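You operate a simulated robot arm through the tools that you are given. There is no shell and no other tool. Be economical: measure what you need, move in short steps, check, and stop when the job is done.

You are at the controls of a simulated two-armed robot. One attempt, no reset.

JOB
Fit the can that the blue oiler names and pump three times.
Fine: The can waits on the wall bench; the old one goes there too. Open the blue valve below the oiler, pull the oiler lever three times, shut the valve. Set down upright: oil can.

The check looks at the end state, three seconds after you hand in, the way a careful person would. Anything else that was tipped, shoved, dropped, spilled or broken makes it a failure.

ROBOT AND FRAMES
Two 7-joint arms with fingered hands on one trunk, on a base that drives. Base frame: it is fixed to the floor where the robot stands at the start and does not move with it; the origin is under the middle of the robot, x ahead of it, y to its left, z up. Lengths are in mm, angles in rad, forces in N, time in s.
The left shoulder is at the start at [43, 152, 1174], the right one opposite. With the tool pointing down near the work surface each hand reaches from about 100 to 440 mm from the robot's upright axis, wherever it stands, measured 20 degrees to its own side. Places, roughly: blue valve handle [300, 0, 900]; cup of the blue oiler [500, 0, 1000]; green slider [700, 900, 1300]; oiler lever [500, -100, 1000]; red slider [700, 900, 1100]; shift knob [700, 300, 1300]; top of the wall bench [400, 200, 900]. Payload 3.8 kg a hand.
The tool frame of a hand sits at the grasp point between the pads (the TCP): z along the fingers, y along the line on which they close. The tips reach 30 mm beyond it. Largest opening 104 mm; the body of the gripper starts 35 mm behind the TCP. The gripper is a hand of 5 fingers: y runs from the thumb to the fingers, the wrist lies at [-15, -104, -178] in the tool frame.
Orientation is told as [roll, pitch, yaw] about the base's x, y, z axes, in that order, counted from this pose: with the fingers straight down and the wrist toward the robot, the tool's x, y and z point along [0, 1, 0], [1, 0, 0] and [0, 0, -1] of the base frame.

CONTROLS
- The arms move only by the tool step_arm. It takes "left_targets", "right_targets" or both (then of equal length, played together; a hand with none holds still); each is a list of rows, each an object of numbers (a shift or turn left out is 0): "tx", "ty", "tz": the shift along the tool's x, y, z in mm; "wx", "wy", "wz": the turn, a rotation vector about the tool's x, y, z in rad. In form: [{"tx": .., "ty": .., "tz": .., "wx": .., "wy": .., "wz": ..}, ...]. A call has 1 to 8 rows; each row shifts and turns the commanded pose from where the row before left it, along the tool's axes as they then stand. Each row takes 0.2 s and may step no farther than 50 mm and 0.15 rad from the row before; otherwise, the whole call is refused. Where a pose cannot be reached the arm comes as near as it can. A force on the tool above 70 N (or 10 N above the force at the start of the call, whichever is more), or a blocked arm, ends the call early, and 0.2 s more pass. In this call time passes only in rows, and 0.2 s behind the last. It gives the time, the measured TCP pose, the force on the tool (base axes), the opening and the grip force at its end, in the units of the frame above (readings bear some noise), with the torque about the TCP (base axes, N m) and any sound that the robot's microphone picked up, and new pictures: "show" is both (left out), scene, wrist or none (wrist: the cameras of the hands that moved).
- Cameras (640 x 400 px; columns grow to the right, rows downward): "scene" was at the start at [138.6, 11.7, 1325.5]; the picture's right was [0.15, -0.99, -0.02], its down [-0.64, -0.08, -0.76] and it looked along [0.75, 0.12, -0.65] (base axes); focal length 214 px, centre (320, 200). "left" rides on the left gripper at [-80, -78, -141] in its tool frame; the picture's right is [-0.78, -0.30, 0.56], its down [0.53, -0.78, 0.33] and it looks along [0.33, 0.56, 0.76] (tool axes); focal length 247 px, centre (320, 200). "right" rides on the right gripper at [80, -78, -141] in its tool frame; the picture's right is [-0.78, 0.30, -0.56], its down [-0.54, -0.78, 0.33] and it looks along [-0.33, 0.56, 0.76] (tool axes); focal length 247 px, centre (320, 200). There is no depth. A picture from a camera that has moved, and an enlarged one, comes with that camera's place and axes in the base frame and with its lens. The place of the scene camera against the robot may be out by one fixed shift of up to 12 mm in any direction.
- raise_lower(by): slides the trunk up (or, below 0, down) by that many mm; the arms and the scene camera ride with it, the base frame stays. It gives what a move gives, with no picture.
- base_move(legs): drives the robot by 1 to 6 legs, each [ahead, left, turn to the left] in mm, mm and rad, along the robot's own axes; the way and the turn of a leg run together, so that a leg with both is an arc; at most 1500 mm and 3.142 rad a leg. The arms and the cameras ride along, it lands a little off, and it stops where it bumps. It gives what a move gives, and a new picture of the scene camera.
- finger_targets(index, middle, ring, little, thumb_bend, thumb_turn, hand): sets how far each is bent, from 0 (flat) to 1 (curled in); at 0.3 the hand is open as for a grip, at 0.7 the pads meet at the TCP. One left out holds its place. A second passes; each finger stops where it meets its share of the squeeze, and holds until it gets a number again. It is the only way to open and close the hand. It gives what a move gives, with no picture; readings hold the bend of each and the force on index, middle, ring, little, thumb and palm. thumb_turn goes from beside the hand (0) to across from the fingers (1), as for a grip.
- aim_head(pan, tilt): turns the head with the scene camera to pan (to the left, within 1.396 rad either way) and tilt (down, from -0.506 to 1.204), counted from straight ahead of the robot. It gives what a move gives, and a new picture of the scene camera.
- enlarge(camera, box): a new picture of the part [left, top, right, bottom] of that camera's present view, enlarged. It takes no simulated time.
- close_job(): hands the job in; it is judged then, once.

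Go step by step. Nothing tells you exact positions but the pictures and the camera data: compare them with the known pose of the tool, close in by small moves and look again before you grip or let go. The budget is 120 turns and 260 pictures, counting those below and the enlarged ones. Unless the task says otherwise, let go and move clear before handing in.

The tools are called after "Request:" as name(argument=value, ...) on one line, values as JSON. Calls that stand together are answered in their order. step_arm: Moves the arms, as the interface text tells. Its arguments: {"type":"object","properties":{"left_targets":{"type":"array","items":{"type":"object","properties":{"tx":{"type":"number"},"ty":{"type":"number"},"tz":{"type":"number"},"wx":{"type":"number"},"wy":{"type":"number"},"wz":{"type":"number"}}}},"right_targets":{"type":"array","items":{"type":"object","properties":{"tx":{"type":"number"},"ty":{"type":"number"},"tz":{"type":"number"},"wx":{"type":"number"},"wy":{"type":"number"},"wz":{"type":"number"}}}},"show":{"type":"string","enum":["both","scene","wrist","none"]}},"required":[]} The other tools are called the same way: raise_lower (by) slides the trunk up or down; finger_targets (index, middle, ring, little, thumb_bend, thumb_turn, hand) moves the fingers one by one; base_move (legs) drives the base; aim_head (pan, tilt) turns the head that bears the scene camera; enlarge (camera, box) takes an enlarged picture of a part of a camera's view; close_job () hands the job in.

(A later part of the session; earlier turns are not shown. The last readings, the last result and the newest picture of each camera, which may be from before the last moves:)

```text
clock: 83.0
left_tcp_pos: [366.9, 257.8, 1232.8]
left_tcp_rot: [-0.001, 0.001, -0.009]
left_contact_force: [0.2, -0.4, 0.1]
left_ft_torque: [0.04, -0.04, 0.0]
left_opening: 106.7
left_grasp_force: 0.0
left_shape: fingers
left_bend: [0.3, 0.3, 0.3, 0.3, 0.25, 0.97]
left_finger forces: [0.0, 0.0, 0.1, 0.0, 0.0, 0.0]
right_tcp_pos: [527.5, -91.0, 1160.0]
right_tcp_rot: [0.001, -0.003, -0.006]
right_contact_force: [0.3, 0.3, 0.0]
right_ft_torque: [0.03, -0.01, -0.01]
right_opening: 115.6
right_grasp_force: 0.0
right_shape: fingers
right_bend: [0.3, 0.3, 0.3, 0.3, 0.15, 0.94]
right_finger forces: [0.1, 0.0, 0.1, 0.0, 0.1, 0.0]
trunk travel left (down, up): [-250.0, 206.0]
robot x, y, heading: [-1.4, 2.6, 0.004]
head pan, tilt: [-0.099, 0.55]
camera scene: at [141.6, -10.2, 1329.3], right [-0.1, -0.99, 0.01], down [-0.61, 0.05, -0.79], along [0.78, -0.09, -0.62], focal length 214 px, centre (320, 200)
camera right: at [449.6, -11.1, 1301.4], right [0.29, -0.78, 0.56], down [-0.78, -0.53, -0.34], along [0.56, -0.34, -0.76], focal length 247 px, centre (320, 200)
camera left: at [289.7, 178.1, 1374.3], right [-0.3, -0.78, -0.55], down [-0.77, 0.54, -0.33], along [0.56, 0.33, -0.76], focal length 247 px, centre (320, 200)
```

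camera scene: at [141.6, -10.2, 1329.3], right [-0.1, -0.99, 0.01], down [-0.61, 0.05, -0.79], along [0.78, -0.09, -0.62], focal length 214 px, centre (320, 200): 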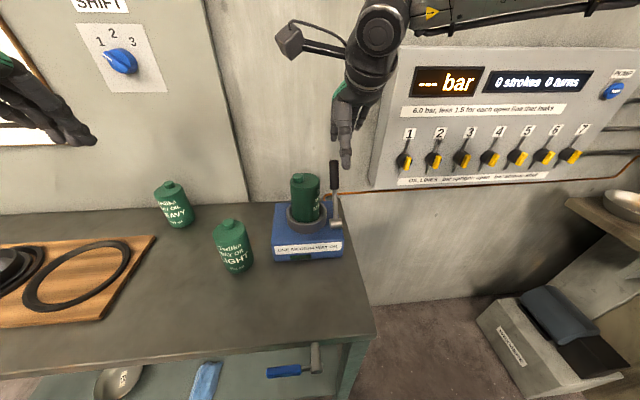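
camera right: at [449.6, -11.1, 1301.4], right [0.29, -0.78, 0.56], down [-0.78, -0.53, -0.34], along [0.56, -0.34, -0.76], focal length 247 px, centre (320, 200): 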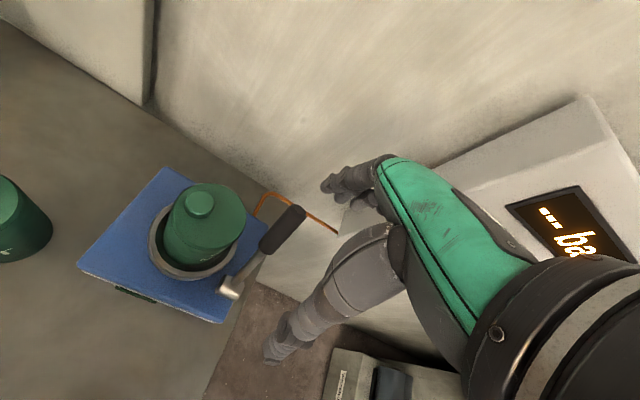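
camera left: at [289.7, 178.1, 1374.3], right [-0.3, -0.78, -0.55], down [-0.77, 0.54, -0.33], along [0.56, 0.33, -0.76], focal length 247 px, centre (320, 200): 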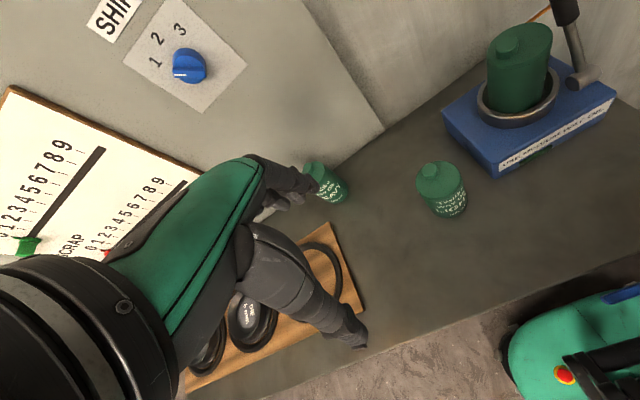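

The fingers are just behind the lever top. I shift 8 mm forward and descend to hook behind it.

Request:
step_arm(right_targets=[{"ty": 8, "tx": 3}, {"tz": 20}, {"tz": 20}, {"tz": 14}], show="none")

Request:
enlarge(camera="right", box=[180, 120, 420, 340])

Request:
enlarge(camera="scene", box=[270, 60, 410, 270])

```text
clock: 84.0
left_tcp_pos: [368.8, 258.2, 1233.8]
left_tcp_rot: [-0.003, 0.001, -0.009]
left_contact_force: [-0.7, 0.4, -0.3]
left_ft_torque: [0.0, -0.01, 0.0]
left_opening: 107.1
left_grasp_force: 0.2
left_shape: fingers
left_bend: [0.3, 0.3, 0.3, 0.3, 0.25, 0.97]
left_finger forces: [0.1, 0.1, 0.0, 0.0, 0.0, 0.1]
right_tcp_pos: [534.3, -90.1, 1108.5]
right_tcp_rot: [0.0, -0.003, -0.008]
right_contact_force: [-0.1, 0.0, -0.1]
right_ft_torque: [0.03, -0.04, 0.01]
right_opening: 116.5
right_grasp_force: 0.1
right_shape: fingers
right_bend: [0.3, 0.3, 0.3, 0.3, 0.15, 0.94]
right_finger forces: [0.3, 0.0, 0.0, 0.1, 0.0, 0.1]
trunk travel left (down, up): [-250.0, 206.0]
robot x, y, heading: [0.2, -1.8, -0.002]
head pan, tilt: [-0.099, 0.55]
```

```text
1.82 times, centred on (300, 230) of right
camera zoom: at [457.8, -8.8, 1248.6], right [0.29, -0.78, 0.56], down [-0.78, -0.53, -0.34], along [0.56, -0.34, -0.76], focal length 449 px, centre (356, 146)
```

zoom: 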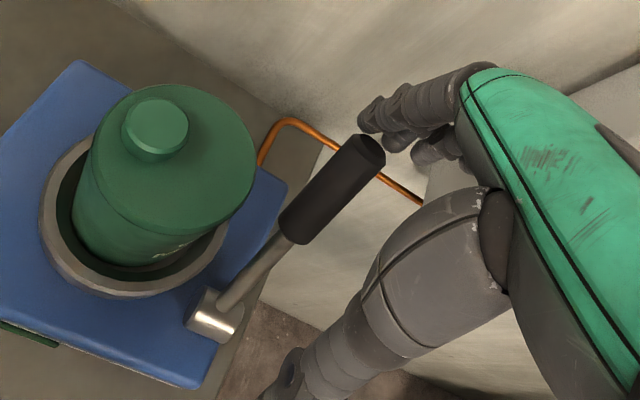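

```text
1.90 times, centred on (340, 165) of scene
camera zoom: at [141.9, -10.3, 1329.3], right [-0.1, -0.99, 0.01], down [-0.61, 0.05, -0.79], along [0.78, -0.09, -0.62], focal length 408 px, centre (282, 267)
```

zoom: 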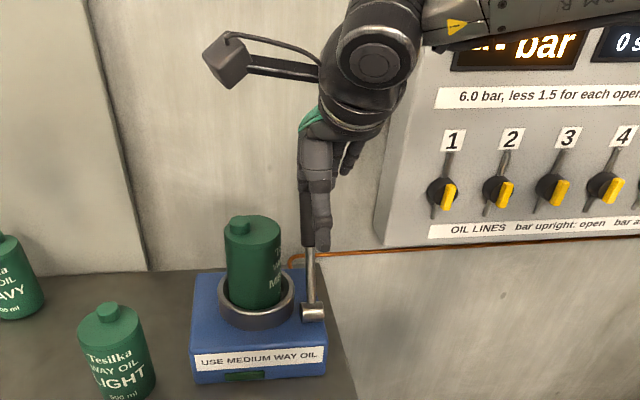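

The fingers sit right behind the handle. I drop 10 mm more and begin pulling gently.

Request:
step_arm(right_targets=[{"tz": 10}, {"ty": -10}, {"ty": -12}, {"ty": -12}], show="none")

Request:
enlarge(camera="right", box=[180, 120, 420, 340])

```text
clock: 85.0
left_tcp_pos: [365.6, 258.3, 1233.2]
left_tcp_rot: [-0.003, 0.0, -0.008]
left_contact_force: [0.0, 0.8, -1.7]
left_ft_torque: [0.01, 0.03, 0.02]
left_opening: 106.8
left_grasp_force: 0.1
left_shape: fingers
left_bend: [0.3, 0.3, 0.3, 0.3, 0.25, 0.97]
left_finger forces: [0.0, 0.0, 0.0, 0.0, 0.1, 0.1]
right_tcp_pos: [502.0, -88.5, 1102.0]
right_tcp_rot: [0.002, -0.011, -0.009]
right_contact_force: [12.5, 0.2, 21.5]
right_ft_torque: [0.08, -1.53, -0.03]
right_opening: 132.7
right_grasp_force: 10.5
right_shape: fingers
right_bend: [0.2, 0.29, 0.3, 0.3, 0.15, 0.94]
right_finger forces: [19.3, 2.8, 0.0, 0.1, 0.0, 0.0]
trunk travel left (down, up): [-250.0, 206.0]
robot x, y, heading: [0.5, -0.7, -0.002]
head pan, tilt: [-0.099, 0.55]
```

```text
1.82 times, centred on (300, 230) of right
camera zoom: at [423.5, -8.4, 1241.5], right [0.28, -0.78, 0.56], down [-0.78, -0.53, -0.34], along [0.56, -0.34, -0.76], focal length 449 px, centre (356, 146)
```

zoom: 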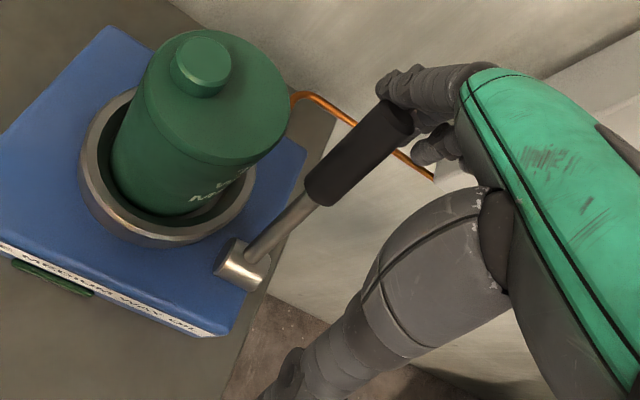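

Lever is stiff and the finger rides up, so I'll grip the handle properly instead: move so the handle is between thumb and fingers and close.

Request:
step_arm(right_targets=[{"ty": 18}, {"ty": 18}, {"ty": 10, "tz": 6}, {"ty": 3, "tz": 6, "tx": 2}], show="none")

Request:
enlarge(camera="right", box=[180, 120, 420, 340])

```text
clock: 86.0
left_tcp_pos: [367.6, 258.0, 1232.5]
left_tcp_rot: [-0.002, 0.001, -0.008]
left_contact_force: [-0.2, 0.4, 0.5]
left_ft_torque: [0.01, -0.01, 0.0]
left_opening: 106.7
left_grasp_force: 0.0
left_shape: fingers
left_bend: [0.3, 0.3, 0.3, 0.3, 0.25, 0.97]
left_finger forces: [0.0, 0.0, 0.0, 0.1, 0.0, 0.0]
right_tcp_pos: [549.6, -87.2, 1083.6]
right_tcp_rot: [0.001, -0.002, -0.009]
right_contact_force: [-0.5, -0.2, -0.3]
right_ft_torque: [0.0, 0.0, 0.01]
right_opening: 115.8
right_grasp_force: 0.1
right_shape: fingers
right_bend: [0.3, 0.3, 0.3, 0.3, 0.15, 0.94]
right_finger forces: [0.0, 0.1, 0.1, 0.0, 0.0, 0.0]
trunk travel left (down, up): [-250.0, 206.0]
robot x, y, heading: [2.8, 1.3, -0.007]
head pan, tilt: [-0.099, 0.55]
```

```text
1.82 times, centred on (300, 230) of right
camera zoom: at [473.1, -6.3, 1225.2], right [0.29, -0.78, 0.56], down [-0.78, -0.53, -0.33], along [0.55, -0.34, -0.76], focal length 449 px, centre (356, 146)
```

zoom: 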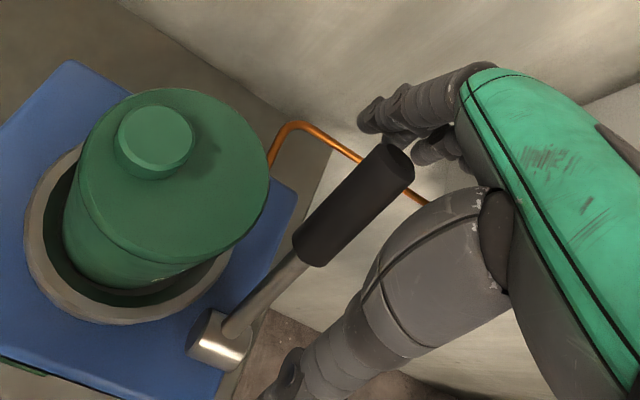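

The handle is between thumb and index/middle. Closing the grip.

Request:
step_arm(right_targets=[{"tx": 4, "ty": 2}], show="none")

Request:
finger_targets(hand="right", index=0.7, middle=0.7, ring=0.7, little=0.7, thumb_bend=0.65)

Request:
enlarge(camera="right", box=[180, 120, 420, 340])

```text
clock: 86.5
left_tcp_pos: [367.6, 257.7, 1233.1]
left_tcp_rot: [0.0, 0.0, -0.01]
left_contact_force: [-0.3, 0.7, -0.4]
left_ft_torque: [0.01, -0.05, 0.02]
left_opening: 107.2
left_grasp_force: 0.1
left_shape: fingers
left_bend: [0.3, 0.3, 0.3, 0.3, 0.25, 0.97]
left_finger forces: [0.0, 0.1, 0.0, 0.1, 0.1, 0.1]
right_tcp_pos: [553.2, -83.9, 1084.1]
right_tcp_rot: [0.0, -0.003, -0.008]
right_contact_force: [-0.9, 1.0, 0.2]
right_ft_torque: [0.02, 0.02, -0.02]
right_opening: 115.6
right_grasp_force: 0.0
right_shape: fingers
right_bend: [0.3, 0.3, 0.3, 0.3, 0.15, 0.94]
right_finger forces: [0.1, 0.0, 0.0, 0.1, 0.0, 0.1]
trunk travel left (down, up): [-250.0, 206.0]
robot x, y, heading: [3.0, 0.9, -0.008]
head pan, tilt: [-0.099, 0.55]
```

```text
clock: 87.5
left_tcp_pos: [367.2, 258.0, 1233.8]
left_tcp_rot: [-0.004, -0.001, -0.009]
left_contact_force: [-0.2, 0.3, 0.0]
left_ft_torque: [0.02, 0.01, 0.02]
left_opening: 106.9
left_grasp_force: 0.0
left_shape: fingers
left_bend: [0.3, 0.3, 0.3, 0.3, 0.25, 0.97]
left_finger forces: [0.0, 0.0, 0.0, 0.0, 0.1, 0.1]
right_tcp_pos: [552.7, -83.5, 1085.2]
right_tcp_rot: [0.001, -0.004, -0.01]
right_contact_force: [2.6, 0.7, 0.8]
right_ft_torque: [0.05, -0.04, 0.04]
right_opening: 15.9
right_grasp_force: 4.1
right_shape: fingers
right_bend: [0.68, 0.67, 0.7, 0.7, 0.61, 0.99]
right_finger forces: [2.1, 3.3, 0.0, 0.0, 3.1, 0.1]
trunk travel left (down, up): [-250.0, 206.0]
robot x, y, heading: [1.6, -0.7, -0.003]
head pan, tilt: [-0.099, 0.55]
```

```text
1.82 times, centred on (300, 230) of right
camera zoom: at [475.3, -2.3, 1225.9], right [0.29, -0.78, 0.56], down [-0.78, -0.53, -0.33], along [0.56, -0.34, -0.76], focal length 449 px, centre (356, 146)
```

zoom: 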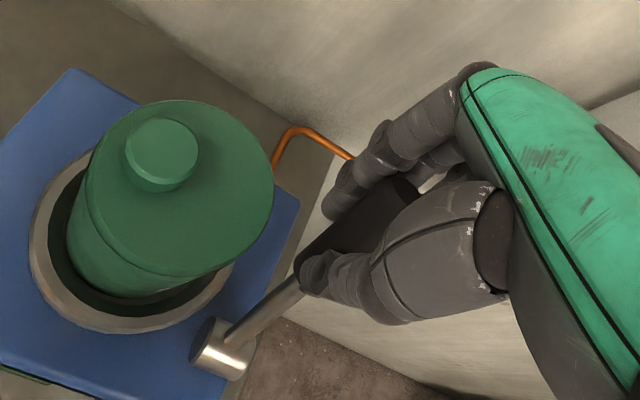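

Gripped. I pull along the lever's arc, pitching the hand with it — three rows first, checking force.

Request:
step_arm(right_targets=[{"ty": -14.9, "tz": -5.75, "wx": -0.131}, {"ty": -14.9, "tz": -5.75, "wx": -0.131}, {"ty": -14.9, "tz": -5.75, "wx": -0.131}], show="none")

Request:
enlarge(camera="right", box=[180, 120, 420, 340])

```text
clock: 88.2
left_tcp_pos: [367.6, 258.1, 1233.8]
left_tcp_rot: [-0.003, 0.002, -0.007]
left_contact_force: [-0.1, 0.4, -0.5]
left_ft_torque: [-0.02, 0.04, -0.01]
left_opening: 106.8
left_grasp_force: 0.1
left_shape: fingers
left_bend: [0.3, 0.3, 0.3, 0.3, 0.25, 0.97]
left_finger forces: [0.0, 0.1, 0.0, 0.0, 0.1, 0.0]
right_tcp_pos: [506.0, -82.9, 1093.5]
right_tcp_rot: [-0.001, -0.396, -0.01]
right_contact_force: [1.7, 2.6, -6.0]
right_ft_torque: [-0.01, 0.13, 0.06]
right_opening: 16.5
right_grasp_force: 5.0
right_shape: fingers
right_bend: [0.68, 0.67, 0.7, 0.7, 0.61, 0.99]
right_finger forces: [3.4, 2.7, 0.0, 0.0, 3.6, 0.1]
trunk travel left (down, up): [-250.0, 206.0]
robot x, y, heading: [-0.1, 1.1, 0.002]
head pan, tilt: [-0.099, 0.55]
```

```text
1.82 times, centred on (300, 230) of right
camera zoom: at [380.3, -1.8, 1195.7], right [0.05, -0.78, 0.63], down [-0.59, -0.53, -0.61], along [0.8, -0.34, -0.49], focal length 449 px, centre (356, 146)
```

zoom: 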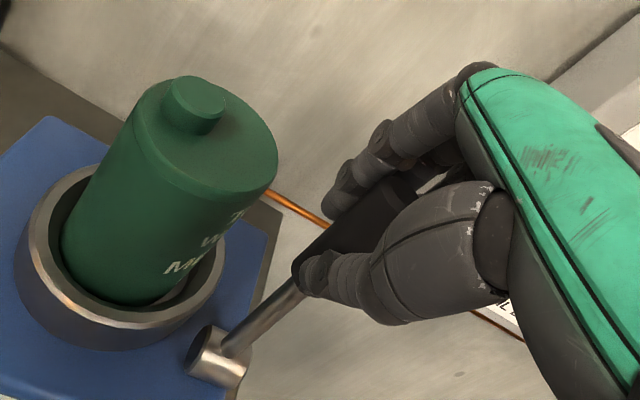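

The lever follows smoothly. Continuing the pull.

Request:
step_arm(right_targets=[{"ty": -14.9, "tz": -5.75, "wx": -0.131}, {"ty": -14.9, "tz": -5.75, "wx": -0.131}, {"ty": -14.9, "tz": -5.75, "wx": -0.131}], show="scene")

```text
clock: 89.0
left_tcp_pos: [368.0, 258.0, 1231.6]
left_tcp_rot: [-0.002, 0.001, -0.009]
left_contact_force: [0.3, 0.6, 0.7]
left_ft_torque: [-0.03, -0.03, 0.02]
left_opening: 106.8
left_grasp_force: 0.0
left_shape: fingers
left_bend: [0.3, 0.3, 0.3, 0.3, 0.25, 0.97]
left_finger forces: [0.0, 0.1, 0.0, 0.0, 0.1, 0.0]
right_tcp_pos: [460.9, -83.4, 1088.3]
right_tcp_rot: [0.001, -0.789, -0.009]
right_contact_force: [3.7, 2.2, -5.8]
right_ft_torque: [-0.03, 0.31, 0.03]
right_opening: 17.8
right_grasp_force: 6.3
right_shape: fingers
right_bend: [0.68, 0.67, 0.7, 0.7, 0.6, 0.99]
right_finger forces: [4.8, 2.9, 0.0, 0.1, 5.1, 0.0]
trunk travel left (down, up): [-250.0, 206.0]
robot x, y, heading: [1.3, 0.6, 0.003]
head pan, tilt: [-0.099, 0.55]
camera scene: at [143.2, -10.4, 1329.1], right [-0.1, -0.99, 0.01], down [-0.61, 0.05, -0.79], along [0.78, -0.09, -0.62], focal length 214 px, centre (320, 200)
```

scene: 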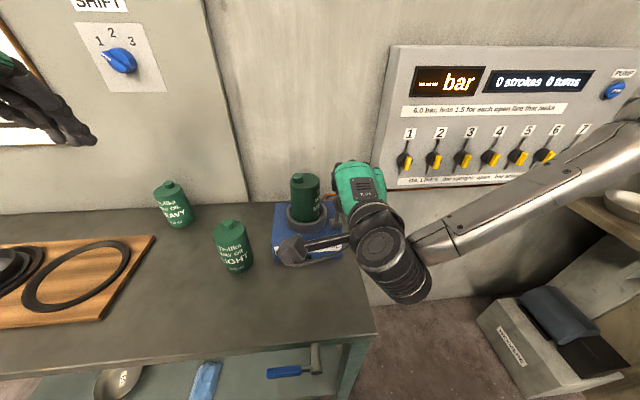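

Not at a stop yet. Continuing.

Request:
step_arm(right_targets=[{"ty": -14.9, "tz": -5.75, "wx": -0.131}, {"ty": -14.9, "tz": -5.75, "wx": -0.131}], show="none")

Request:
enlarge(camera="right", box=[180, 120, 420, 340])

```text
clock: 89.7
left_tcp_pos: [366.0, 258.2, 1233.4]
left_tcp_rot: [-0.005, -0.003, -0.009]
left_contact_force: [-0.7, 0.6, -0.6]
left_ft_torque: [0.02, 0.0, 0.01]
left_opening: 107.1
left_grasp_force: 0.0
left_shape: fingers
left_bend: [0.3, 0.3, 0.3, 0.3, 0.25, 0.97]
left_finger forces: [0.1, 0.1, 0.1, 0.1, 0.0, 0.1]
right_tcp_pos: [459.1, -73.3, 1175.6]
right_tcp_rot: [0.002, -1.032, -0.018]
right_contact_force: [0.2, 0.7, 0.9]
right_ft_torque: [0.03, -0.01, 0.0]
right_opening: 7.2
right_grasp_force: 0.0
right_shape: fingers
right_bend: [0.7, 0.7, 0.7, 0.7, 0.65, 1.0]
right_finger forces: [0.1, 0.0, 0.1, 0.0, 0.0, 0.0]
right hand out of reach, approached as far as the arm can: row 1, 2
trunk travel left (down, up): [-250.0, 206.0]
robot x, y, heading: [2.1, -0.4, -0.001]
head pan, tilt: [-0.099, 0.55]
```

```text
1.82 times, centred on (300, 230) of right
camera zoom: at [299.5, 9.6, 1182.0], right [-0.34, -0.77, 0.54], down [-0.12, -0.53, -0.84], along [0.93, -0.35, 0.09], focal length 449 px, centre (356, 146)
```

zoom: 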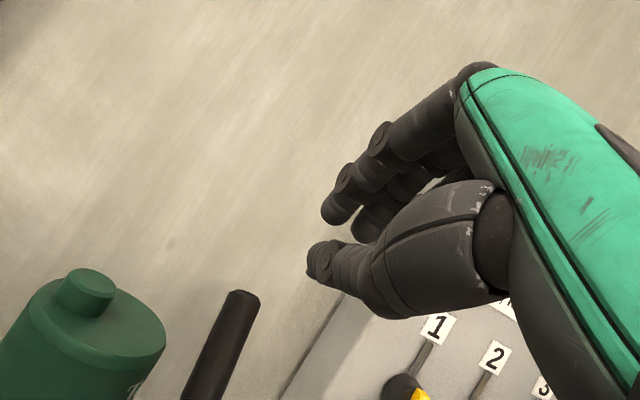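

The arm ran out of pitch range and the hand slipped off upward. I check the lever and surroundings.

Request:
enlarge(camera="scene", box=[250, 60, 450, 270])

Request:
enlarge(camera="right", box=[100, 150, 400, 400])

```text
1.90 times, centred on (350, 165) of scene
camera zoom: at [139.9, -10.4, 1329.6], right [-0.1, -0.99, 0.01], down [-0.61, 0.05, -0.79], along [0.78, -0.09, -0.61], focal length 408 px, centre (263, 267)
```

zoom: 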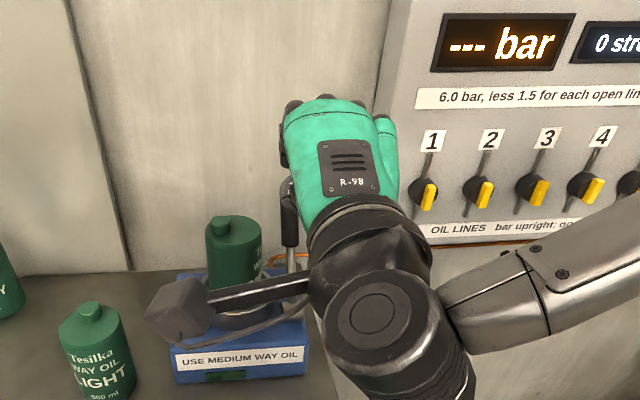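

```text
1.60 times, centred on (250, 275) of right
camera zoom: at [299.5, 9.6, 1182.0], right [-0.34, -0.77, 0.54], down [-0.12, -0.53, -0.84], along [0.93, -0.35, 0.09], focal length 395 px, centre (432, 80)
```

zoom: 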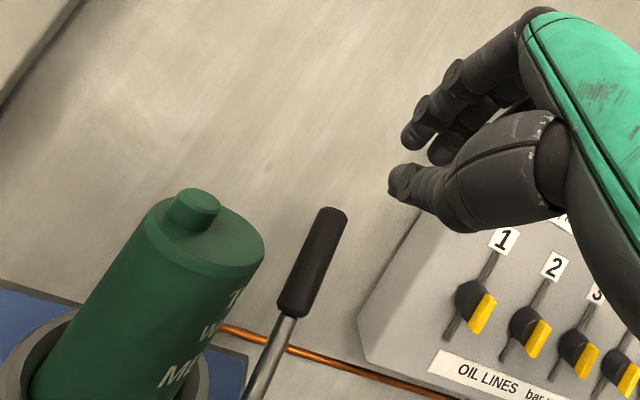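

The lever springs back by itself and no stroke has sounded yet. I straighten the hand above and open it to regrip with a pre-pitch so the full stroke stays in range.

Request:
step_arm(right_targets=[{"wx": 0.14, "tx": -5}, {"wx": 0.14}, {"wx": 0.14}, {"wx": 0.14}, {"wx": 0.14}, {"wx": 0.14}, {"wx": 0.14}], show="none")

Request:
finger_targets(hand="right", index=0.3, middle=0.3, ring=0.3, little=0.3, thumb_bend=0.15)

```text
clock: 91.2
left_tcp_pos: [367.3, 258.0, 1233.1]
left_tcp_rot: [-0.002, 0.002, -0.008]
left_contact_force: [1.0, 1.0, 0.3]
left_ft_torque: [0.01, 0.02, -0.02]
left_opening: 107.1
left_grasp_force: 0.1
left_shape: fingers
left_bend: [0.3, 0.3, 0.3, 0.3, 0.25, 0.97]
left_finger forces: [0.1, 0.0, 0.0, 0.0, 0.1, 0.0]
right_tcp_pos: [460.2, -77.8, 1175.2]
right_tcp_rot: [0.0, -0.071, -0.007]
right_contact_force: [0.2, -0.1, -0.9]
right_ft_torque: [0.04, 0.04, 0.02]
right_opening: 7.6
right_grasp_force: 0.0
right_shape: fingers
right_bend: [0.7, 0.7, 0.7, 0.7, 0.65, 1.0]
right_finger forces: [0.1, 0.0, 0.0, 0.1, 0.0, 0.0]
trunk travel left (down, up): [-250.0, 206.0]
robot x, y, heading: [-0.3, 3.1, -0.004]
head pan, tilt: [-0.099, 0.55]
```

```text
clock: 92.2
left_tcp_pos: [366.8, 257.1, 1233.0]
left_tcp_rot: [0.0, 0.0, -0.01]
left_contact_force: [-0.1, -0.2, 0.9]
left_ft_torque: [0.01, 0.01, 0.01]
left_opening: 107.0
left_grasp_force: 0.1
left_shape: fingers
left_bend: [0.3, 0.3, 0.3, 0.3, 0.25, 0.97]
left_finger forces: [0.0, 0.0, 0.0, 0.0, 0.0, 0.1]
right_tcp_pos: [460.2, -76.7, 1175.4]
right_tcp_rot: [0.0, -0.072, -0.01]
right_contact_force: [-0.3, -0.6, 0.4]
right_ft_torque: [0.01, 0.05, 0.01]
right_opening: 114.9
right_grasp_force: 0.0
right_shape: fingers
right_bend: [0.3, 0.3, 0.3, 0.3, 0.15, 0.94]
right_finger forces: [0.0, 0.1, 0.0, 0.0, 0.1, 0.1]
trunk travel left (down, up): [-250.0, 206.0]
robot x, y, heading: [-1.9, 0.5, 0.002]
head pan, tilt: [-0.099, 0.55]
```

Now I pre-pitch the hand along the lever's lean and come down over the handle along its axis.

Request:
step_arm(right_targets=[{"wx": 0.118}, {"wx": 0.118}, {"wx": 0.118}, {"wx": 0.118}, {"ty": 41, "tz": -11, "tx": -3}, {"ty": 41, "tz": -11, "tx": -3}, {"ty": 41, "tz": -11, "tx": -1}], show="none")

Request:
enlarge(camera="right", box=[180, 120, 420, 340])

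```text
clock: 93.8
left_tcp_pos: [367.3, 256.6, 1233.8]
left_tcp_rot: [-0.002, 0.002, -0.007]
left_contact_force: [0.0, -0.2, -0.4]
left_ft_torque: [0.01, 0.0, -0.01]
left_opening: 106.7
left_grasp_force: 0.2
left_shape: fingers
left_bend: [0.3, 0.3, 0.3, 0.3, 0.25, 0.97]
left_finger forces: [0.0, 0.0, 0.1, 0.1, 0.0, 0.0]
right_tcp_pos: [546.3, -147.6, 1152.7]
right_tcp_rot: [0.003, 0.402, -0.007]
right_contact_force: [0.6, -0.7, 0.5]
right_ft_torque: [-0.01, 0.02, 0.01]
right_opening: 115.6
right_grasp_force: 0.1
right_shape: fingers
right_bend: [0.3, 0.3, 0.3, 0.3, 0.15, 0.94]
right_finger forces: [0.0, 0.0, 0.0, 0.0, 0.0, 0.0]
right hand out of reach, approached as far as the arm can: row 5, 6, 7
trunk travel left (down, up): [-250.0, 206.0]
robot x, y, heading: [1.3, 0.9, -0.003]
head pan, tilt: [-0.099, 0.55]
```

```text
1.82 times, centred on (300, 230) of right
camera zoom: at [530.9, -66.1, 1313.1], right [0.48, -0.78, 0.4], down [-0.85, -0.53, 0.0], along [0.21, -0.33, -0.92], focal length 449 px, centre (356, 146)
```

zoom: 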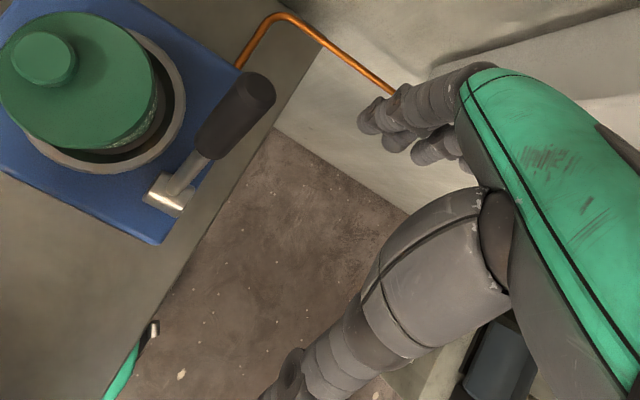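

Out of reach with that pre-pitch. I go back to level pitch, and will instead follow the arc with less pitching.

Request:
step_arm(right_targets=[{"wx": -0.134, "ty": -10}, {"wx": -0.134, "ty": -10}, {"wx": -0.134}], show="none")

```text
clock: 94.7
left_tcp_pos: [366.7, 257.9, 1233.8]
left_tcp_rot: [-0.003, 0.0, -0.008]
left_contact_force: [-0.2, 0.5, -0.2]
left_ft_torque: [-0.02, 0.04, -0.02]
left_opening: 106.9
left_grasp_force: 0.0
left_shape: fingers
left_bend: [0.3, 0.3, 0.3, 0.3, 0.25, 0.97]
left_finger forces: [0.0, 0.1, 0.1, 0.0, 0.0, 0.0]
right_tcp_pos: [526.1, -144.2, 1157.6]
right_tcp_rot: [0.001, -0.004, -0.005]
right_contact_force: [-0.6, -0.3, 0.1]
right_ft_torque: [-0.01, 0.0, 0.01]
right_opening: 115.6
right_grasp_force: 0.0
right_shape: fingers
right_bend: [0.3, 0.3, 0.3, 0.3, 0.15, 0.94]
right_finger forces: [0.1, 0.0, 0.0, 0.0, 0.0, 0.0]
trunk travel left (down, up): [-250.0, 206.0]
robot x, y, heading: [-2.0, 2.7, -0.002]
head pan, tilt: [-0.099, 0.55]
```

Request:
step_arm(right_targets=[{"tx": 30, "ty": 13}, {"tx": 30, "ty": 14}, {"tz": 24}, {"tz": 24}, {"tz": 24}], show="none")

Request:
enlarge(camera="right", box=[180, 120, 420, 340])

```text
clock: 95.8
left_tcp_pos: [368.6, 257.1, 1232.4]
left_tcp_rot: [-0.003, 0.0, -0.007]
left_contact_force: [-0.3, -0.4, -0.5]
left_ft_torque: [0.02, -0.01, -0.01]
left_opening: 107.0
left_grasp_force: 0.0
left_shape: fingers
left_bend: [0.3, 0.3, 0.3, 0.3, 0.25, 0.97]
left_finger forces: [0.0, 0.0, 0.0, 0.0, 0.0, 0.0]
right_tcp_pos: [556.8, -85.9, 1086.2]
right_tcp_rot: [0.001, -0.002, -0.01]
right_contact_force: [-0.3, -1.4, -0.2]
right_ft_torque: [-0.01, 0.02, 0.02]
right_opening: 115.6
right_grasp_force: 0.0
right_shape: fingers
right_bend: [0.3, 0.3, 0.3, 0.3, 0.15, 0.94]
right_finger forces: [0.0, 0.0, 0.0, 0.1, 0.0, 0.0]
trunk travel left (down, up): [-250.0, 206.0]
robot x, y, heading: [1.3, 0.4, 0.0]
head pan, tilt: [-0.099, 0.55]
```

```text
1.82 times, centred on (300, 230) of right
camera zoom: at [479.1, -3.7, 1228.1], right [0.29, -0.78, 0.56], down [-0.78, -0.53, -0.33], along [0.55, -0.34, -0.76], focal length 449 px, centre (356, 146)
```

zoom: 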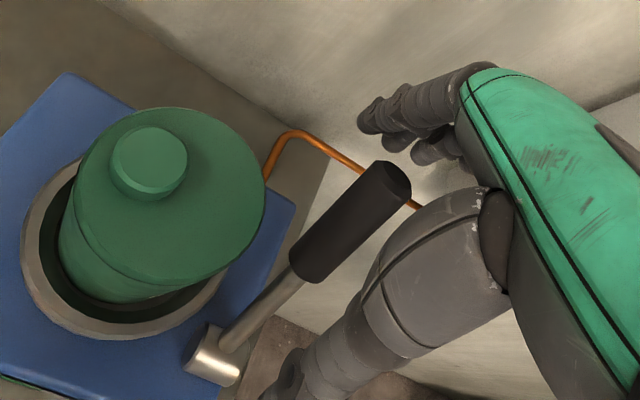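

Lever at rest between thumb and fingers. Grip again and pull the first six rows.

Request:
step_arm(right_targets=[{"tx": 3, "ty": -3, "tz": 3}], show="none")

Request:
finger_targets(hand="right", index=0.7, middle=0.7, ring=0.7, little=0.7, thumb_bend=0.65)

Request:
step_arm(right_targets=[{"ty": -14.9, "tz": -5.7, "wx": -0.085}, {"ty": -15.1, "tz": -5.1, "wx": -0.085}, {"ty": -15.4, "tz": -4.3, "wx": -0.085}, {"ty": -15.6, "tz": -3.6, "wx": -0.085}, {"ty": -15.6, "tz": -2.9, "wx": -0.085}, {"ty": -15.8, "tz": -2.1, "wx": -0.085}], show="wrist")

```text
clock: 96.2
left_tcp_pos: [368.9, 257.3, 1232.4]
left_tcp_rot: [-0.001, 0.0, -0.009]
left_contact_force: [-0.1, -0.2, 0.2]
left_ft_torque: [-0.02, -0.01, 0.04]
left_opening: 106.7
left_grasp_force: 0.1
left_shape: fingers
left_bend: [0.3, 0.3, 0.3, 0.3, 0.25, 0.97]
left_finger forces: [0.0, 0.0, 0.0, 0.1, 0.0, 0.0]
right_tcp_pos: [552.0, -80.7, 1085.0]
right_tcp_rot: [0.0, -0.001, -0.009]
right_contact_force: [0.6, -0.4, -0.3]
right_ft_torque: [-0.01, 0.04, -0.02]
right_opening: 115.4
right_grasp_force: 0.1
right_shape: fingers
right_bend: [0.3, 0.3, 0.3, 0.3, 0.15, 0.94]
right_finger forces: [0.0, 0.0, 0.1, 0.0, 0.0, 0.1]
trunk travel left (down, up): [-250.0, 206.0]
robot x, y, heading: [1.1, 0.6, -0.002]
head pan, tilt: [-0.099, 0.55]
```

```text
clock: 97.2
left_tcp_pos: [367.9, 258.5, 1232.4]
left_tcp_rot: [-0.003, 0.0, -0.008]
left_contact_force: [0.3, -0.5, 0.7]
left_ft_torque: [0.01, 0.01, -0.01]
left_opening: 106.8
left_grasp_force: 0.0
left_shape: fingers
left_bend: [0.3, 0.3, 0.3, 0.3, 0.25, 0.97]
left_finger forces: [0.0, 0.0, 0.1, 0.1, 0.0, 0.0]
right_tcp_pos: [553.8, -80.7, 1084.5]
right_tcp_rot: [0.001, -0.001, -0.011]
right_contact_force: [3.6, 1.0, 0.3]
right_ft_torque: [0.0, -0.04, 0.03]
right_opening: 13.4
right_grasp_force: 3.3
right_shape: fingers
right_bend: [0.69, 0.67, 0.7, 0.7, 0.61, 0.99]
right_finger forces: [1.3, 3.6, 0.0, 0.1, 2.4, 0.1]
trunk travel left (down, up): [-250.0, 206.0]
robot x, y, heading: [3.0, -1.1, -0.0]
head pan, tilt: [-0.099, 0.55]
```

```text
clock: 98.7
left_tcp_pos: [365.4, 258.1, 1232.6]
left_tcp_rot: [-0.001, 0.0, -0.01]
left_contact_force: [-0.3, -0.7, -0.5]
left_ft_torque: [0.01, -0.02, -0.02]
left_opening: 106.9
left_grasp_force: 0.1
left_shape: fingers
left_bend: [0.3, 0.3, 0.3, 0.3, 0.25, 0.97]
left_finger forces: [0.1, 0.0, 0.1, 0.0, 0.0, 0.1]
right_tcp_pos: [458.7, -80.3, 1088.6]
right_tcp_rot: [0.003, -0.514, -0.007]
right_contact_force: [4.2, -1.2, 4.6]
right_ft_torque: [-0.03, -0.17, -0.05]
right_opening: 10.5
right_grasp_force: 4.0
right_shape: fingers
right_bend: [0.69, 0.66, 0.7, 0.7, 0.64, 0.99]
right_finger forces: [0.9, 5.2, 0.0, 0.0, 0.8, 0.1]
trunk travel left (down, up): [-250.0, 206.0]
robot x, y, heading: [2.7, 0.5, -0.001]
head pan, tilt: [-0.099, 0.55]
camera right: at [322.2, 1.0, 1172.1], right [-0.02, -0.78, 0.63], down [-0.52, -0.53, -0.67], along [0.86, -0.34, -0.39], focal length 247 px, centre (320, 200)
```

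right: 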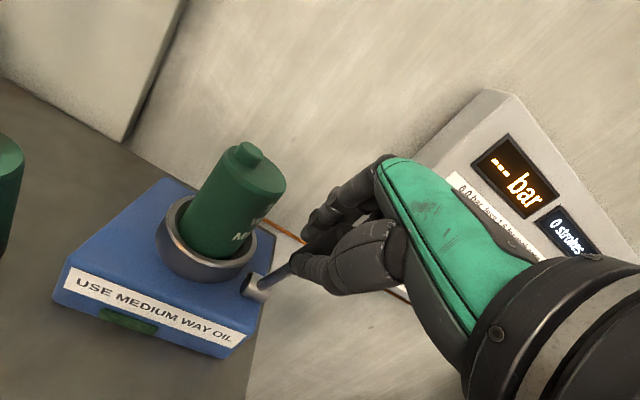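

Following well at mid-stroke. Continuing further down.

Request:
step_arm(right_targets=[{"ty": -15.9, "tz": -1.4, "wx": -0.085}, {"ty": -15.9, "tz": -0.7, "wx": -0.085}], show="wrist")

```text
clock: 99.2
left_tcp_pos: [368.2, 255.9, 1232.6]
left_tcp_rot: [-0.001, 0.001, -0.009]
left_contact_force: [-0.4, -0.1, 0.4]
left_ft_torque: [-0.02, 0.01, -0.04]
left_opening: 107.0
left_grasp_force: 0.1
left_shape: fingers
left_bend: [0.3, 0.3, 0.3, 0.3, 0.25, 0.97]
left_finger forces: [0.0, 0.0, 0.0, 0.0, 0.0, 0.1]
right_tcp_pos: [446.2, -72.3, 1069.8]
right_tcp_rot: [0.003, -0.683, -0.011]
right_contact_force: [3.8, -5.2, 7.1]
right_ft_torque: [-0.17, -0.14, -0.03]
right_opening: 7.5
right_grasp_force: 3.7
right_shape: fingers
right_bend: [0.7, 0.65, 0.68, 0.7, 0.65, 1.0]
right_finger forces: [0.0, 4.1, 4.1, 0.1, 0.1, 0.0]
right hand out of reach, approached as far as the arm can: row 2
trunk travel left (down, up): [-250.0, 206.0]
robot x, y, heading: [-0.7, 0.5, -0.005]
head pan, tilt: [-0.099, 0.55]
camera right: at [297.1, 9.7, 1130.8], right [-0.13, -0.78, 0.62], down [-0.4, -0.53, -0.75], along [0.91, -0.34, -0.24], focal length 247 px, centre (320, 200)
```

right: 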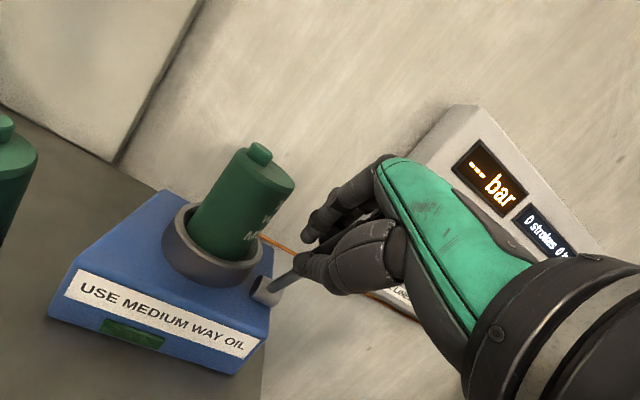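

Arm range limits again because the base is too close. I return the lever up along the arc under control, then will move the base back ~80 mm.

Request:
step_arm(right_targets=[{"ty": 10.7, "tz": -2.9, "tx": -4, "wx": 0.085}, {"ty": 10.7, "tz": -2.9, "tx": -4, "wx": 0.085}, {"ty": 15.6, "tz": 3.45, "wx": 0.085}, {"ty": 15.3, "tz": 4.2, "wx": 0.085}, {"ty": 15.2, "tz": 4.95, "wx": 0.085}, {"ty": 15, "tz": 5.55, "wx": 0.085}, {"ty": 14.6, "tz": 6.4, "wx": 0.085}, {"ty": 14.4, "tz": 6.95, "wx": 0.085}], show="wrist")

```text
clock: 101.0
left_tcp_pos: [368.5, 257.2, 1232.6]
left_tcp_rot: [-0.004, 0.002, -0.009]
left_contact_force: [0.7, -1.3, 0.7]
left_ft_torque: [0.02, 0.01, 0.02]
left_opening: 107.0
left_grasp_force: 0.1
left_shape: fingers
left_bend: [0.3, 0.3, 0.3, 0.3, 0.25, 0.97]
left_finger forces: [0.1, 0.1, 0.0, 0.1, 0.0, 0.1]
right_tcp_pos: [553.1, -78.8, 1083.6]
right_tcp_rot: [0.002, 0.0, -0.006]
right_contact_force: [1.5, 1.4, -0.5]
right_ft_torque: [0.07, 0.01, 0.01]
right_opening: 8.3
right_grasp_force: 3.7
right_shape: fingers
right_bend: [0.7, 0.66, 0.7, 0.7, 0.64, 0.99]
right_finger forces: [0.8, 3.8, 0.0, 0.0, 2.6, 0.0]
trunk travel left (down, up): [-250.0, 206.0]
robot x, y, heading: [0.2, 1.5, -0.001]
head pan, tilt: [-0.099, 0.55]
camera right: at [476.2, 1.3, 1225.3], right [0.29, -0.78, 0.56], down [-0.78, -0.53, -0.33], along [0.55, -0.34, -0.76], focal length 247 px, centre (320, 200)
```

right: 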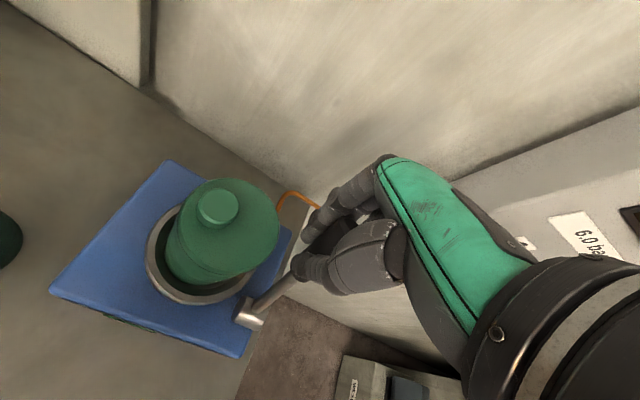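

Lever is back at rest, still in hand. I release, rise clear, shift the base back 80 and left 60 mm, and lower the trunk a little for better arm range.

Request:
finger_targets(hand="right", index=0.3, middle=0.3, ring=0.3, little=0.3, thumb_bend=0.15)

Request:
step_arm(right_targets=[{"tz": -35}, {"tz": -45}, {"tz": -45}, {"tz": -40}], show="none")

Request:
base_move(legs=[[-80, 60, 0]])

Request:
raise_lower(by=-60)

```text
clock: 102.0
left_tcp_pos: [367.7, 258.1, 1232.8]
left_tcp_rot: [-0.002, -0.001, -0.009]
left_contact_force: [-0.7, 0.7, -0.3]
left_ft_torque: [0.0, 0.0, -0.02]
left_opening: 107.0
left_grasp_force: 0.1
left_shape: fingers
left_bend: [0.3, 0.3, 0.3, 0.3, 0.25, 0.97]
left_finger forces: [0.1, 0.0, 0.1, 0.0, 0.0, 0.0]
right_tcp_pos: [551.5, -79.9, 1085.0]
right_tcp_rot: [0.002, -0.002, -0.007]
right_contact_force: [0.0, 0.0, 0.5]
right_ft_torque: [0.0, -0.04, 0.03]
right_opening: 115.0
right_grasp_force: 0.0
right_shape: fingers
right_bend: [0.3, 0.3, 0.3, 0.3, 0.15, 0.94]
right_finger forces: [0.0, 0.0, 0.0, 0.0, 0.0, 0.1]
trunk travel left (down, up): [-250.0, 206.0]
robot x, y, heading: [-0.0, 1.7, -0.003]
head pan, tilt: [-0.099, 0.55]
```

```text
clock: 103.0
left_tcp_pos: [367.0, 256.3, 1232.4]
left_tcp_rot: [-0.002, -0.001, -0.008]
left_contact_force: [0.8, 0.4, 0.2]
left_ft_torque: [0.0, 0.0, -0.03]
left_opening: 106.8
left_grasp_force: 0.0
left_shape: fingers
left_bend: [0.3, 0.3, 0.3, 0.3, 0.25, 0.97]
left_finger forces: [0.0, 0.1, 0.0, 0.1, 0.0, 0.0]
right_tcp_pos: [554.2, -95.4, 1242.8]
right_tcp_rot: [0.001, -0.001, -0.008]
right_contact_force: [0.4, 0.2, 0.3]
right_ft_torque: [0.0, 0.02, -0.03]
right_opening: 115.4
right_grasp_force: 0.1
right_shape: fingers
right_bend: [0.3, 0.3, 0.3, 0.3, 0.15, 0.94]
right_finger forces: [0.0, 0.0, 0.0, 0.1, 0.0, 0.0]
right hand out of reach, approached as far as the arm can: row 4
trunk travel left (down, up): [-250.0, 206.0]
robot x, y, heading: [-0.7, 3.9, -0.002]
head pan, tilt: [-0.099, 0.55]
```

```text
clock: 104.2
left_tcp_pos: [287.1, 318.8, 1232.5]
left_tcp_rot: [-0.002, 0.001, -0.007]
left_contact_force: [0.4, 0.0, 0.3]
left_ft_torque: [-0.01, 0.0, -0.04]
left_opening: 106.7
left_grasp_force: 0.1
left_shape: fingers
left_bend: [0.3, 0.3, 0.3, 0.3, 0.25, 0.97]
left_finger forces: [0.0, 0.0, 0.0, 0.0, 0.0, 0.0]
right_tcp_pos: [476.5, -34.7, 1241.1]
right_tcp_rot: [0.001, 0.0, -0.009]
right_contact_force: [0.4, -0.2, -0.1]
right_ft_torque: [0.03, -0.03, -0.01]
right_opening: 115.3
right_grasp_force: 0.1
right_shape: fingers
right_bend: [0.3, 0.3, 0.3, 0.3, 0.15, 0.94]
right_finger forces: [0.0, 0.0, 0.1, 0.0, 0.1, 0.0]
trunk travel left (down, up): [-250.0, 206.0]
robot x, y, heading: [-80.3, 63.0, -0.005]
head pan, tilt: [-0.099, 0.55]
camera scene: at [62.2, 50.0, 1329.1], right [-0.1, -0.99, 0.01], down [-0.61, 0.05, -0.79], along [0.78, -0.09, -0.62], focal length 214 px, centre (320, 200)
```

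scene: 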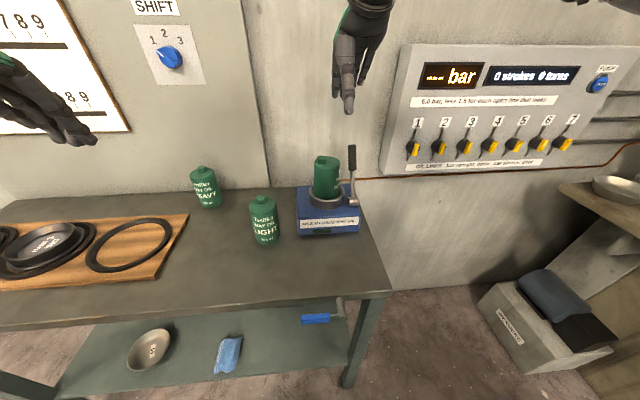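

```text
clock: 105.2
left_tcp_pos: [286.8, 318.4, 1173.4]
left_tcp_rot: [-0.002, -0.001, -0.01]
left_contact_force: [0.2, -0.4, -0.6]
left_ft_torque: [0.0, -0.01, 0.01]
left_opening: 106.9
left_grasp_force: 0.1
left_shape: fingers
left_bend: [0.3, 0.3, 0.3, 0.3, 0.25, 0.97]
left_finger forces: [0.0, 0.1, 0.0, 0.1, 0.0, 0.0]
right_tcp_pos: [473.8, -35.2, 1182.2]
right_tcp_rot: [0.001, -0.003, -0.009]
right_contact_force: [0.9, 0.7, 0.0]
right_ft_torque: [0.01, 0.0, -0.02]
right_opening: 115.6
right_grasp_force: 0.0
right_shape: fingers
right_bend: [0.3, 0.3, 0.3, 0.3, 0.15, 0.94]
right_finger forces: [0.0, 0.0, 0.0, 0.1, 0.0, 0.0]
trunk travel left (down, up): [-190.0, 266.0]
robot x, y, heading: [-79.3, 61.7, -0.002]
head pan, tilt: [-0.099, 0.55]
```

Moving back over the lever and lowering to the grip pose.

Request:
step_arm(right_targets=[{"ty": 39, "tx": -23}, {"ty": 39, "tx": -22}, {"tz": 25}, {"tz": 25}, {"tz": 25}, {"tz": 22}], show="none")

Request:
enlarge(camera="right", box=[180, 120, 420, 340])

```text
clock: 106.6
left_tcp_pos: [286.7, 318.5, 1173.4]
left_tcp_rot: [-0.002, 0.0, -0.008]
left_contact_force: [0.2, 0.0, -0.3]
left_ft_torque: [-0.03, 0.01, -0.01]
left_opening: 106.9
left_grasp_force: 0.0
left_shape: fingers
left_bend: [0.3, 0.3, 0.3, 0.3, 0.25, 0.97]
left_finger forces: [0.0, 0.0, 0.1, 0.0, 0.1, 0.0]
right_tcp_pos: [543.8, -82.5, 1085.7]
right_tcp_rot: [0.001, -0.001, -0.011]
right_contact_force: [0.5, -0.5, 0.3]
right_ft_torque: [0.01, 0.02, -0.01]
right_opening: 115.5
right_grasp_force: 0.1
right_shape: fingers
right_bend: [0.3, 0.3, 0.3, 0.3, 0.15, 0.94]
right_finger forces: [0.0, 0.0, 0.0, 0.0, 0.1, 0.1]
right hand out of reach, approached as far as the arm can: row 2
trunk travel left (down, up): [-190.0, 266.0]
robot x, y, heading: [-77.7, 63.5, -0.0]
head pan, tilt: [-0.099, 0.55]
```

```text
1.82 times, centred on (300, 230) of right
camera zoom: at [466.8, 0.0, 1226.5], right [0.29, -0.78, 0.56], down [-0.78, -0.53, -0.33], along [0.55, -0.34, -0.76], focal length 449 px, centre (356, 146)
```

zoom: 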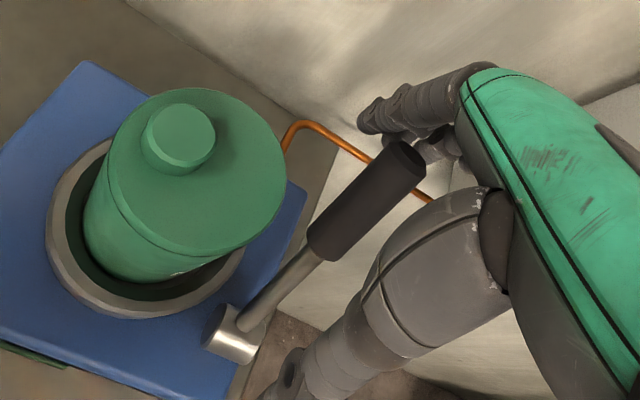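

Good alignment; 8 mm forward, grip, and pull.

Request:
step_arm(right_targets=[{"ty": 8, "tx": 1}], show="none")

Request:
finger_targets(hand="right", index=0.75, middle=0.75, ring=0.75, little=0.75, thumb_bend=0.75)

Request:
step_arm(right_targets=[{"ty": -14.9, "tz": -5.7, "wx": -0.085}, {"ty": -15.1, "tz": -5.1, "wx": -0.085}, {"ty": -15.4, "tz": -4.3, "wx": -0.085}, {"ty": -15.6, "tz": -3.6, "wx": -0.085}, {"ty": -15.6, "tz": -2.9, "wx": -0.085}, {"ty": -15.8, "tz": -2.1, "wx": -0.085}, {"ty": -15.9, "tz": -1.4, "wx": -0.085}], show="wrist")

```text
clock: 107.0
left_tcp_pos: [288.2, 319.4, 1173.1]
left_tcp_rot: [-0.002, 0.002, -0.009]
left_contact_force: [1.1, -0.2, -0.1]
left_ft_torque: [0.01, 0.0, 0.01]
left_opening: 107.2
left_grasp_force: 0.1
left_shape: fingers
left_bend: [0.3, 0.3, 0.3, 0.3, 0.25, 0.97]
left_finger forces: [0.1, 0.0, 0.0, 0.0, 0.1, 0.0]
right_tcp_pos: [551.8, -79.1, 1085.4]
right_tcp_rot: [-0.001, -0.001, -0.007]
right_contact_force: [0.3, -0.5, -0.1]
right_ft_torque: [-0.01, 0.03, 0.0]
right_opening: 115.6
right_grasp_force: 0.1
right_shape: fingers
right_bend: [0.3, 0.3, 0.3, 0.3, 0.15, 0.94]
right_finger forces: [0.1, 0.0, 0.0, 0.0, 0.1, 0.1]
trunk travel left (down, up): [-190.0, 266.0]
robot x, y, heading: [-79.8, 64.8, -0.007]
head pan, tilt: [-0.099, 0.55]
```

```text
clock: 108.0
left_tcp_pos: [287.8, 318.3, 1171.9]
left_tcp_rot: [-0.005, 0.002, -0.011]
left_contact_force: [0.0, 0.1, 0.2]
left_ft_torque: [0.0, -0.01, 0.0]
left_opening: 107.0
left_grasp_force: 0.1
left_shape: fingers
left_bend: [0.3, 0.3, 0.3, 0.3, 0.25, 0.97]
left_finger forces: [0.0, 0.0, 0.0, 0.0, 0.1, 0.0]
right_tcp_pos: [552.5, -78.9, 1084.9]
right_tcp_rot: [-0.001, 0.001, -0.008]
right_contact_force: [0.8, 2.6, -5.6]
right_ft_torque: [0.08, -0.02, -0.01]
right_opening: 0.0
right_grasp_force: 6.9
right_shape: fingers
right_bend: [0.75, 0.73, 0.75, 0.75, 0.7, 0.98]
right_finger forces: [0.0, 6.1, 0.0, 0.0, 8.4, 0.0]
trunk travel left (down, up): [-190.0, 266.0]
robot x, y, heading: [-77.2, 61.0, -0.004]
head pan, tilt: [-0.099, 0.55]
```

```text
clock: 109.6
left_tcp_pos: [288.1, 317.5, 1172.3]
left_tcp_rot: [0.0, 0.003, -0.007]
left_contact_force: [0.4, -0.5, 0.0]
left_ft_torque: [-0.02, 0.01, -0.03]
left_opening: 106.8
left_grasp_force: 0.1
left_shape: fingers
left_bend: [0.3, 0.3, 0.3, 0.3, 0.25, 0.97]
left_finger forces: [0.0, 0.1, 0.0, 0.1, 0.0, 0.0]
right_tcp_pos: [445.2, -78.3, 1082.4]
right_tcp_rot: [0.002, -0.597, -0.012]
right_contact_force: [6.5, 0.3, -0.5]
right_ft_torque: [-0.02, -0.13, 0.03]
right_opening: 0.0
right_grasp_force: 4.7
right_shape: fingers
right_bend: [0.75, 0.73, 0.75, 0.75, 0.71, 0.98]
right_finger forces: [0.0, 7.5, 0.0, 0.0, 1.3, 0.0]
trunk travel left (down, up): [-190.0, 266.0]
robot x, y, heading: [-81.0, 63.3, 0.0]
head pan, tilt: [-0.099, 0.55]
camera right: at [301.8, 3.0, 1154.6], right [-0.08, -0.78, 0.63], down [-0.46, -0.53, -0.71], along [0.89, -0.34, -0.32], focal length 247 px, centre (320, 200)
```

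right: 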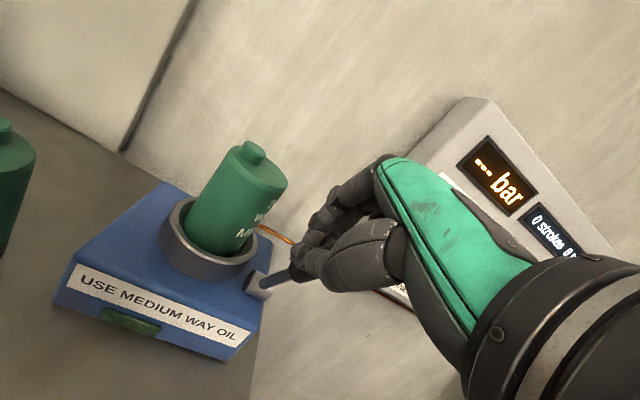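

Smooth so far. Pulling further.

Request:
step_arm(right_targets=[{"ty": -15.9, "tz": -0.7, "wx": -0.085}, {"ty": -16, "tz": 0, "wx": -0.085}], show="wrist")

```text
clock: 110.2
left_tcp_pos: [288.0, 317.5, 1172.7]
left_tcp_rot: [-0.003, 0.0, -0.01]
left_contact_force: [-0.4, -0.2, -1.3]
left_ft_torque: [-0.01, 0.01, -0.03]
left_opening: 106.9
left_grasp_force: 0.0
left_shape: fingers
left_bend: [0.3, 0.3, 0.3, 0.3, 0.25, 0.97]
left_finger forces: [0.1, 0.0, 0.0, 0.0, 0.1, 0.0]
right_tcp_pos: [422.6, -77.6, 1067.1]
right_tcp_rot: [0.002, -0.776, -0.012]
right_contact_force: [8.9, -3.3, 17.7]
right_ft_torque: [-0.19, -0.54, -0.04]
right_opening: 0.0
right_grasp_force: 8.8
right_shape: fingers
right_bend: [0.75, 0.52, 0.75, 0.75, 0.71, 0.99]
right_finger forces: [0.7, 17.0, 0.0, 0.1, 0.0, 0.1]
right hand out of reach, approached as far as the arm can: row 2
trunk travel left (down, up): [-190.0, 266.0]
robot x, y, heading: [-83.9, 61.9, -0.002]
head pan, tilt: [-0.099, 0.55]
camera right: at [270.0, 5.0, 1113.0], right [-0.19, -0.78, 0.6], down [-0.33, -0.53, -0.78], along [0.93, -0.34, -0.16], focal length 247 px, centre (320, 200)
```

right: 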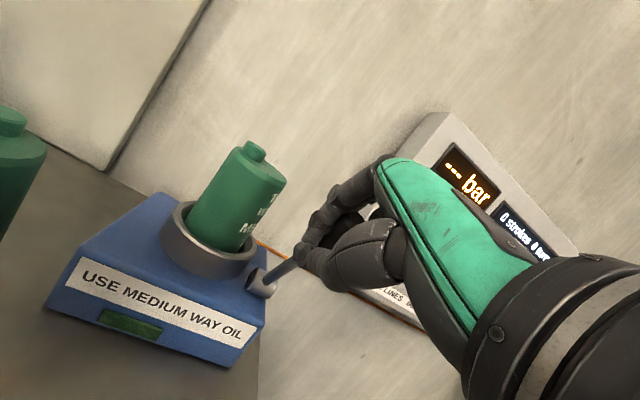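

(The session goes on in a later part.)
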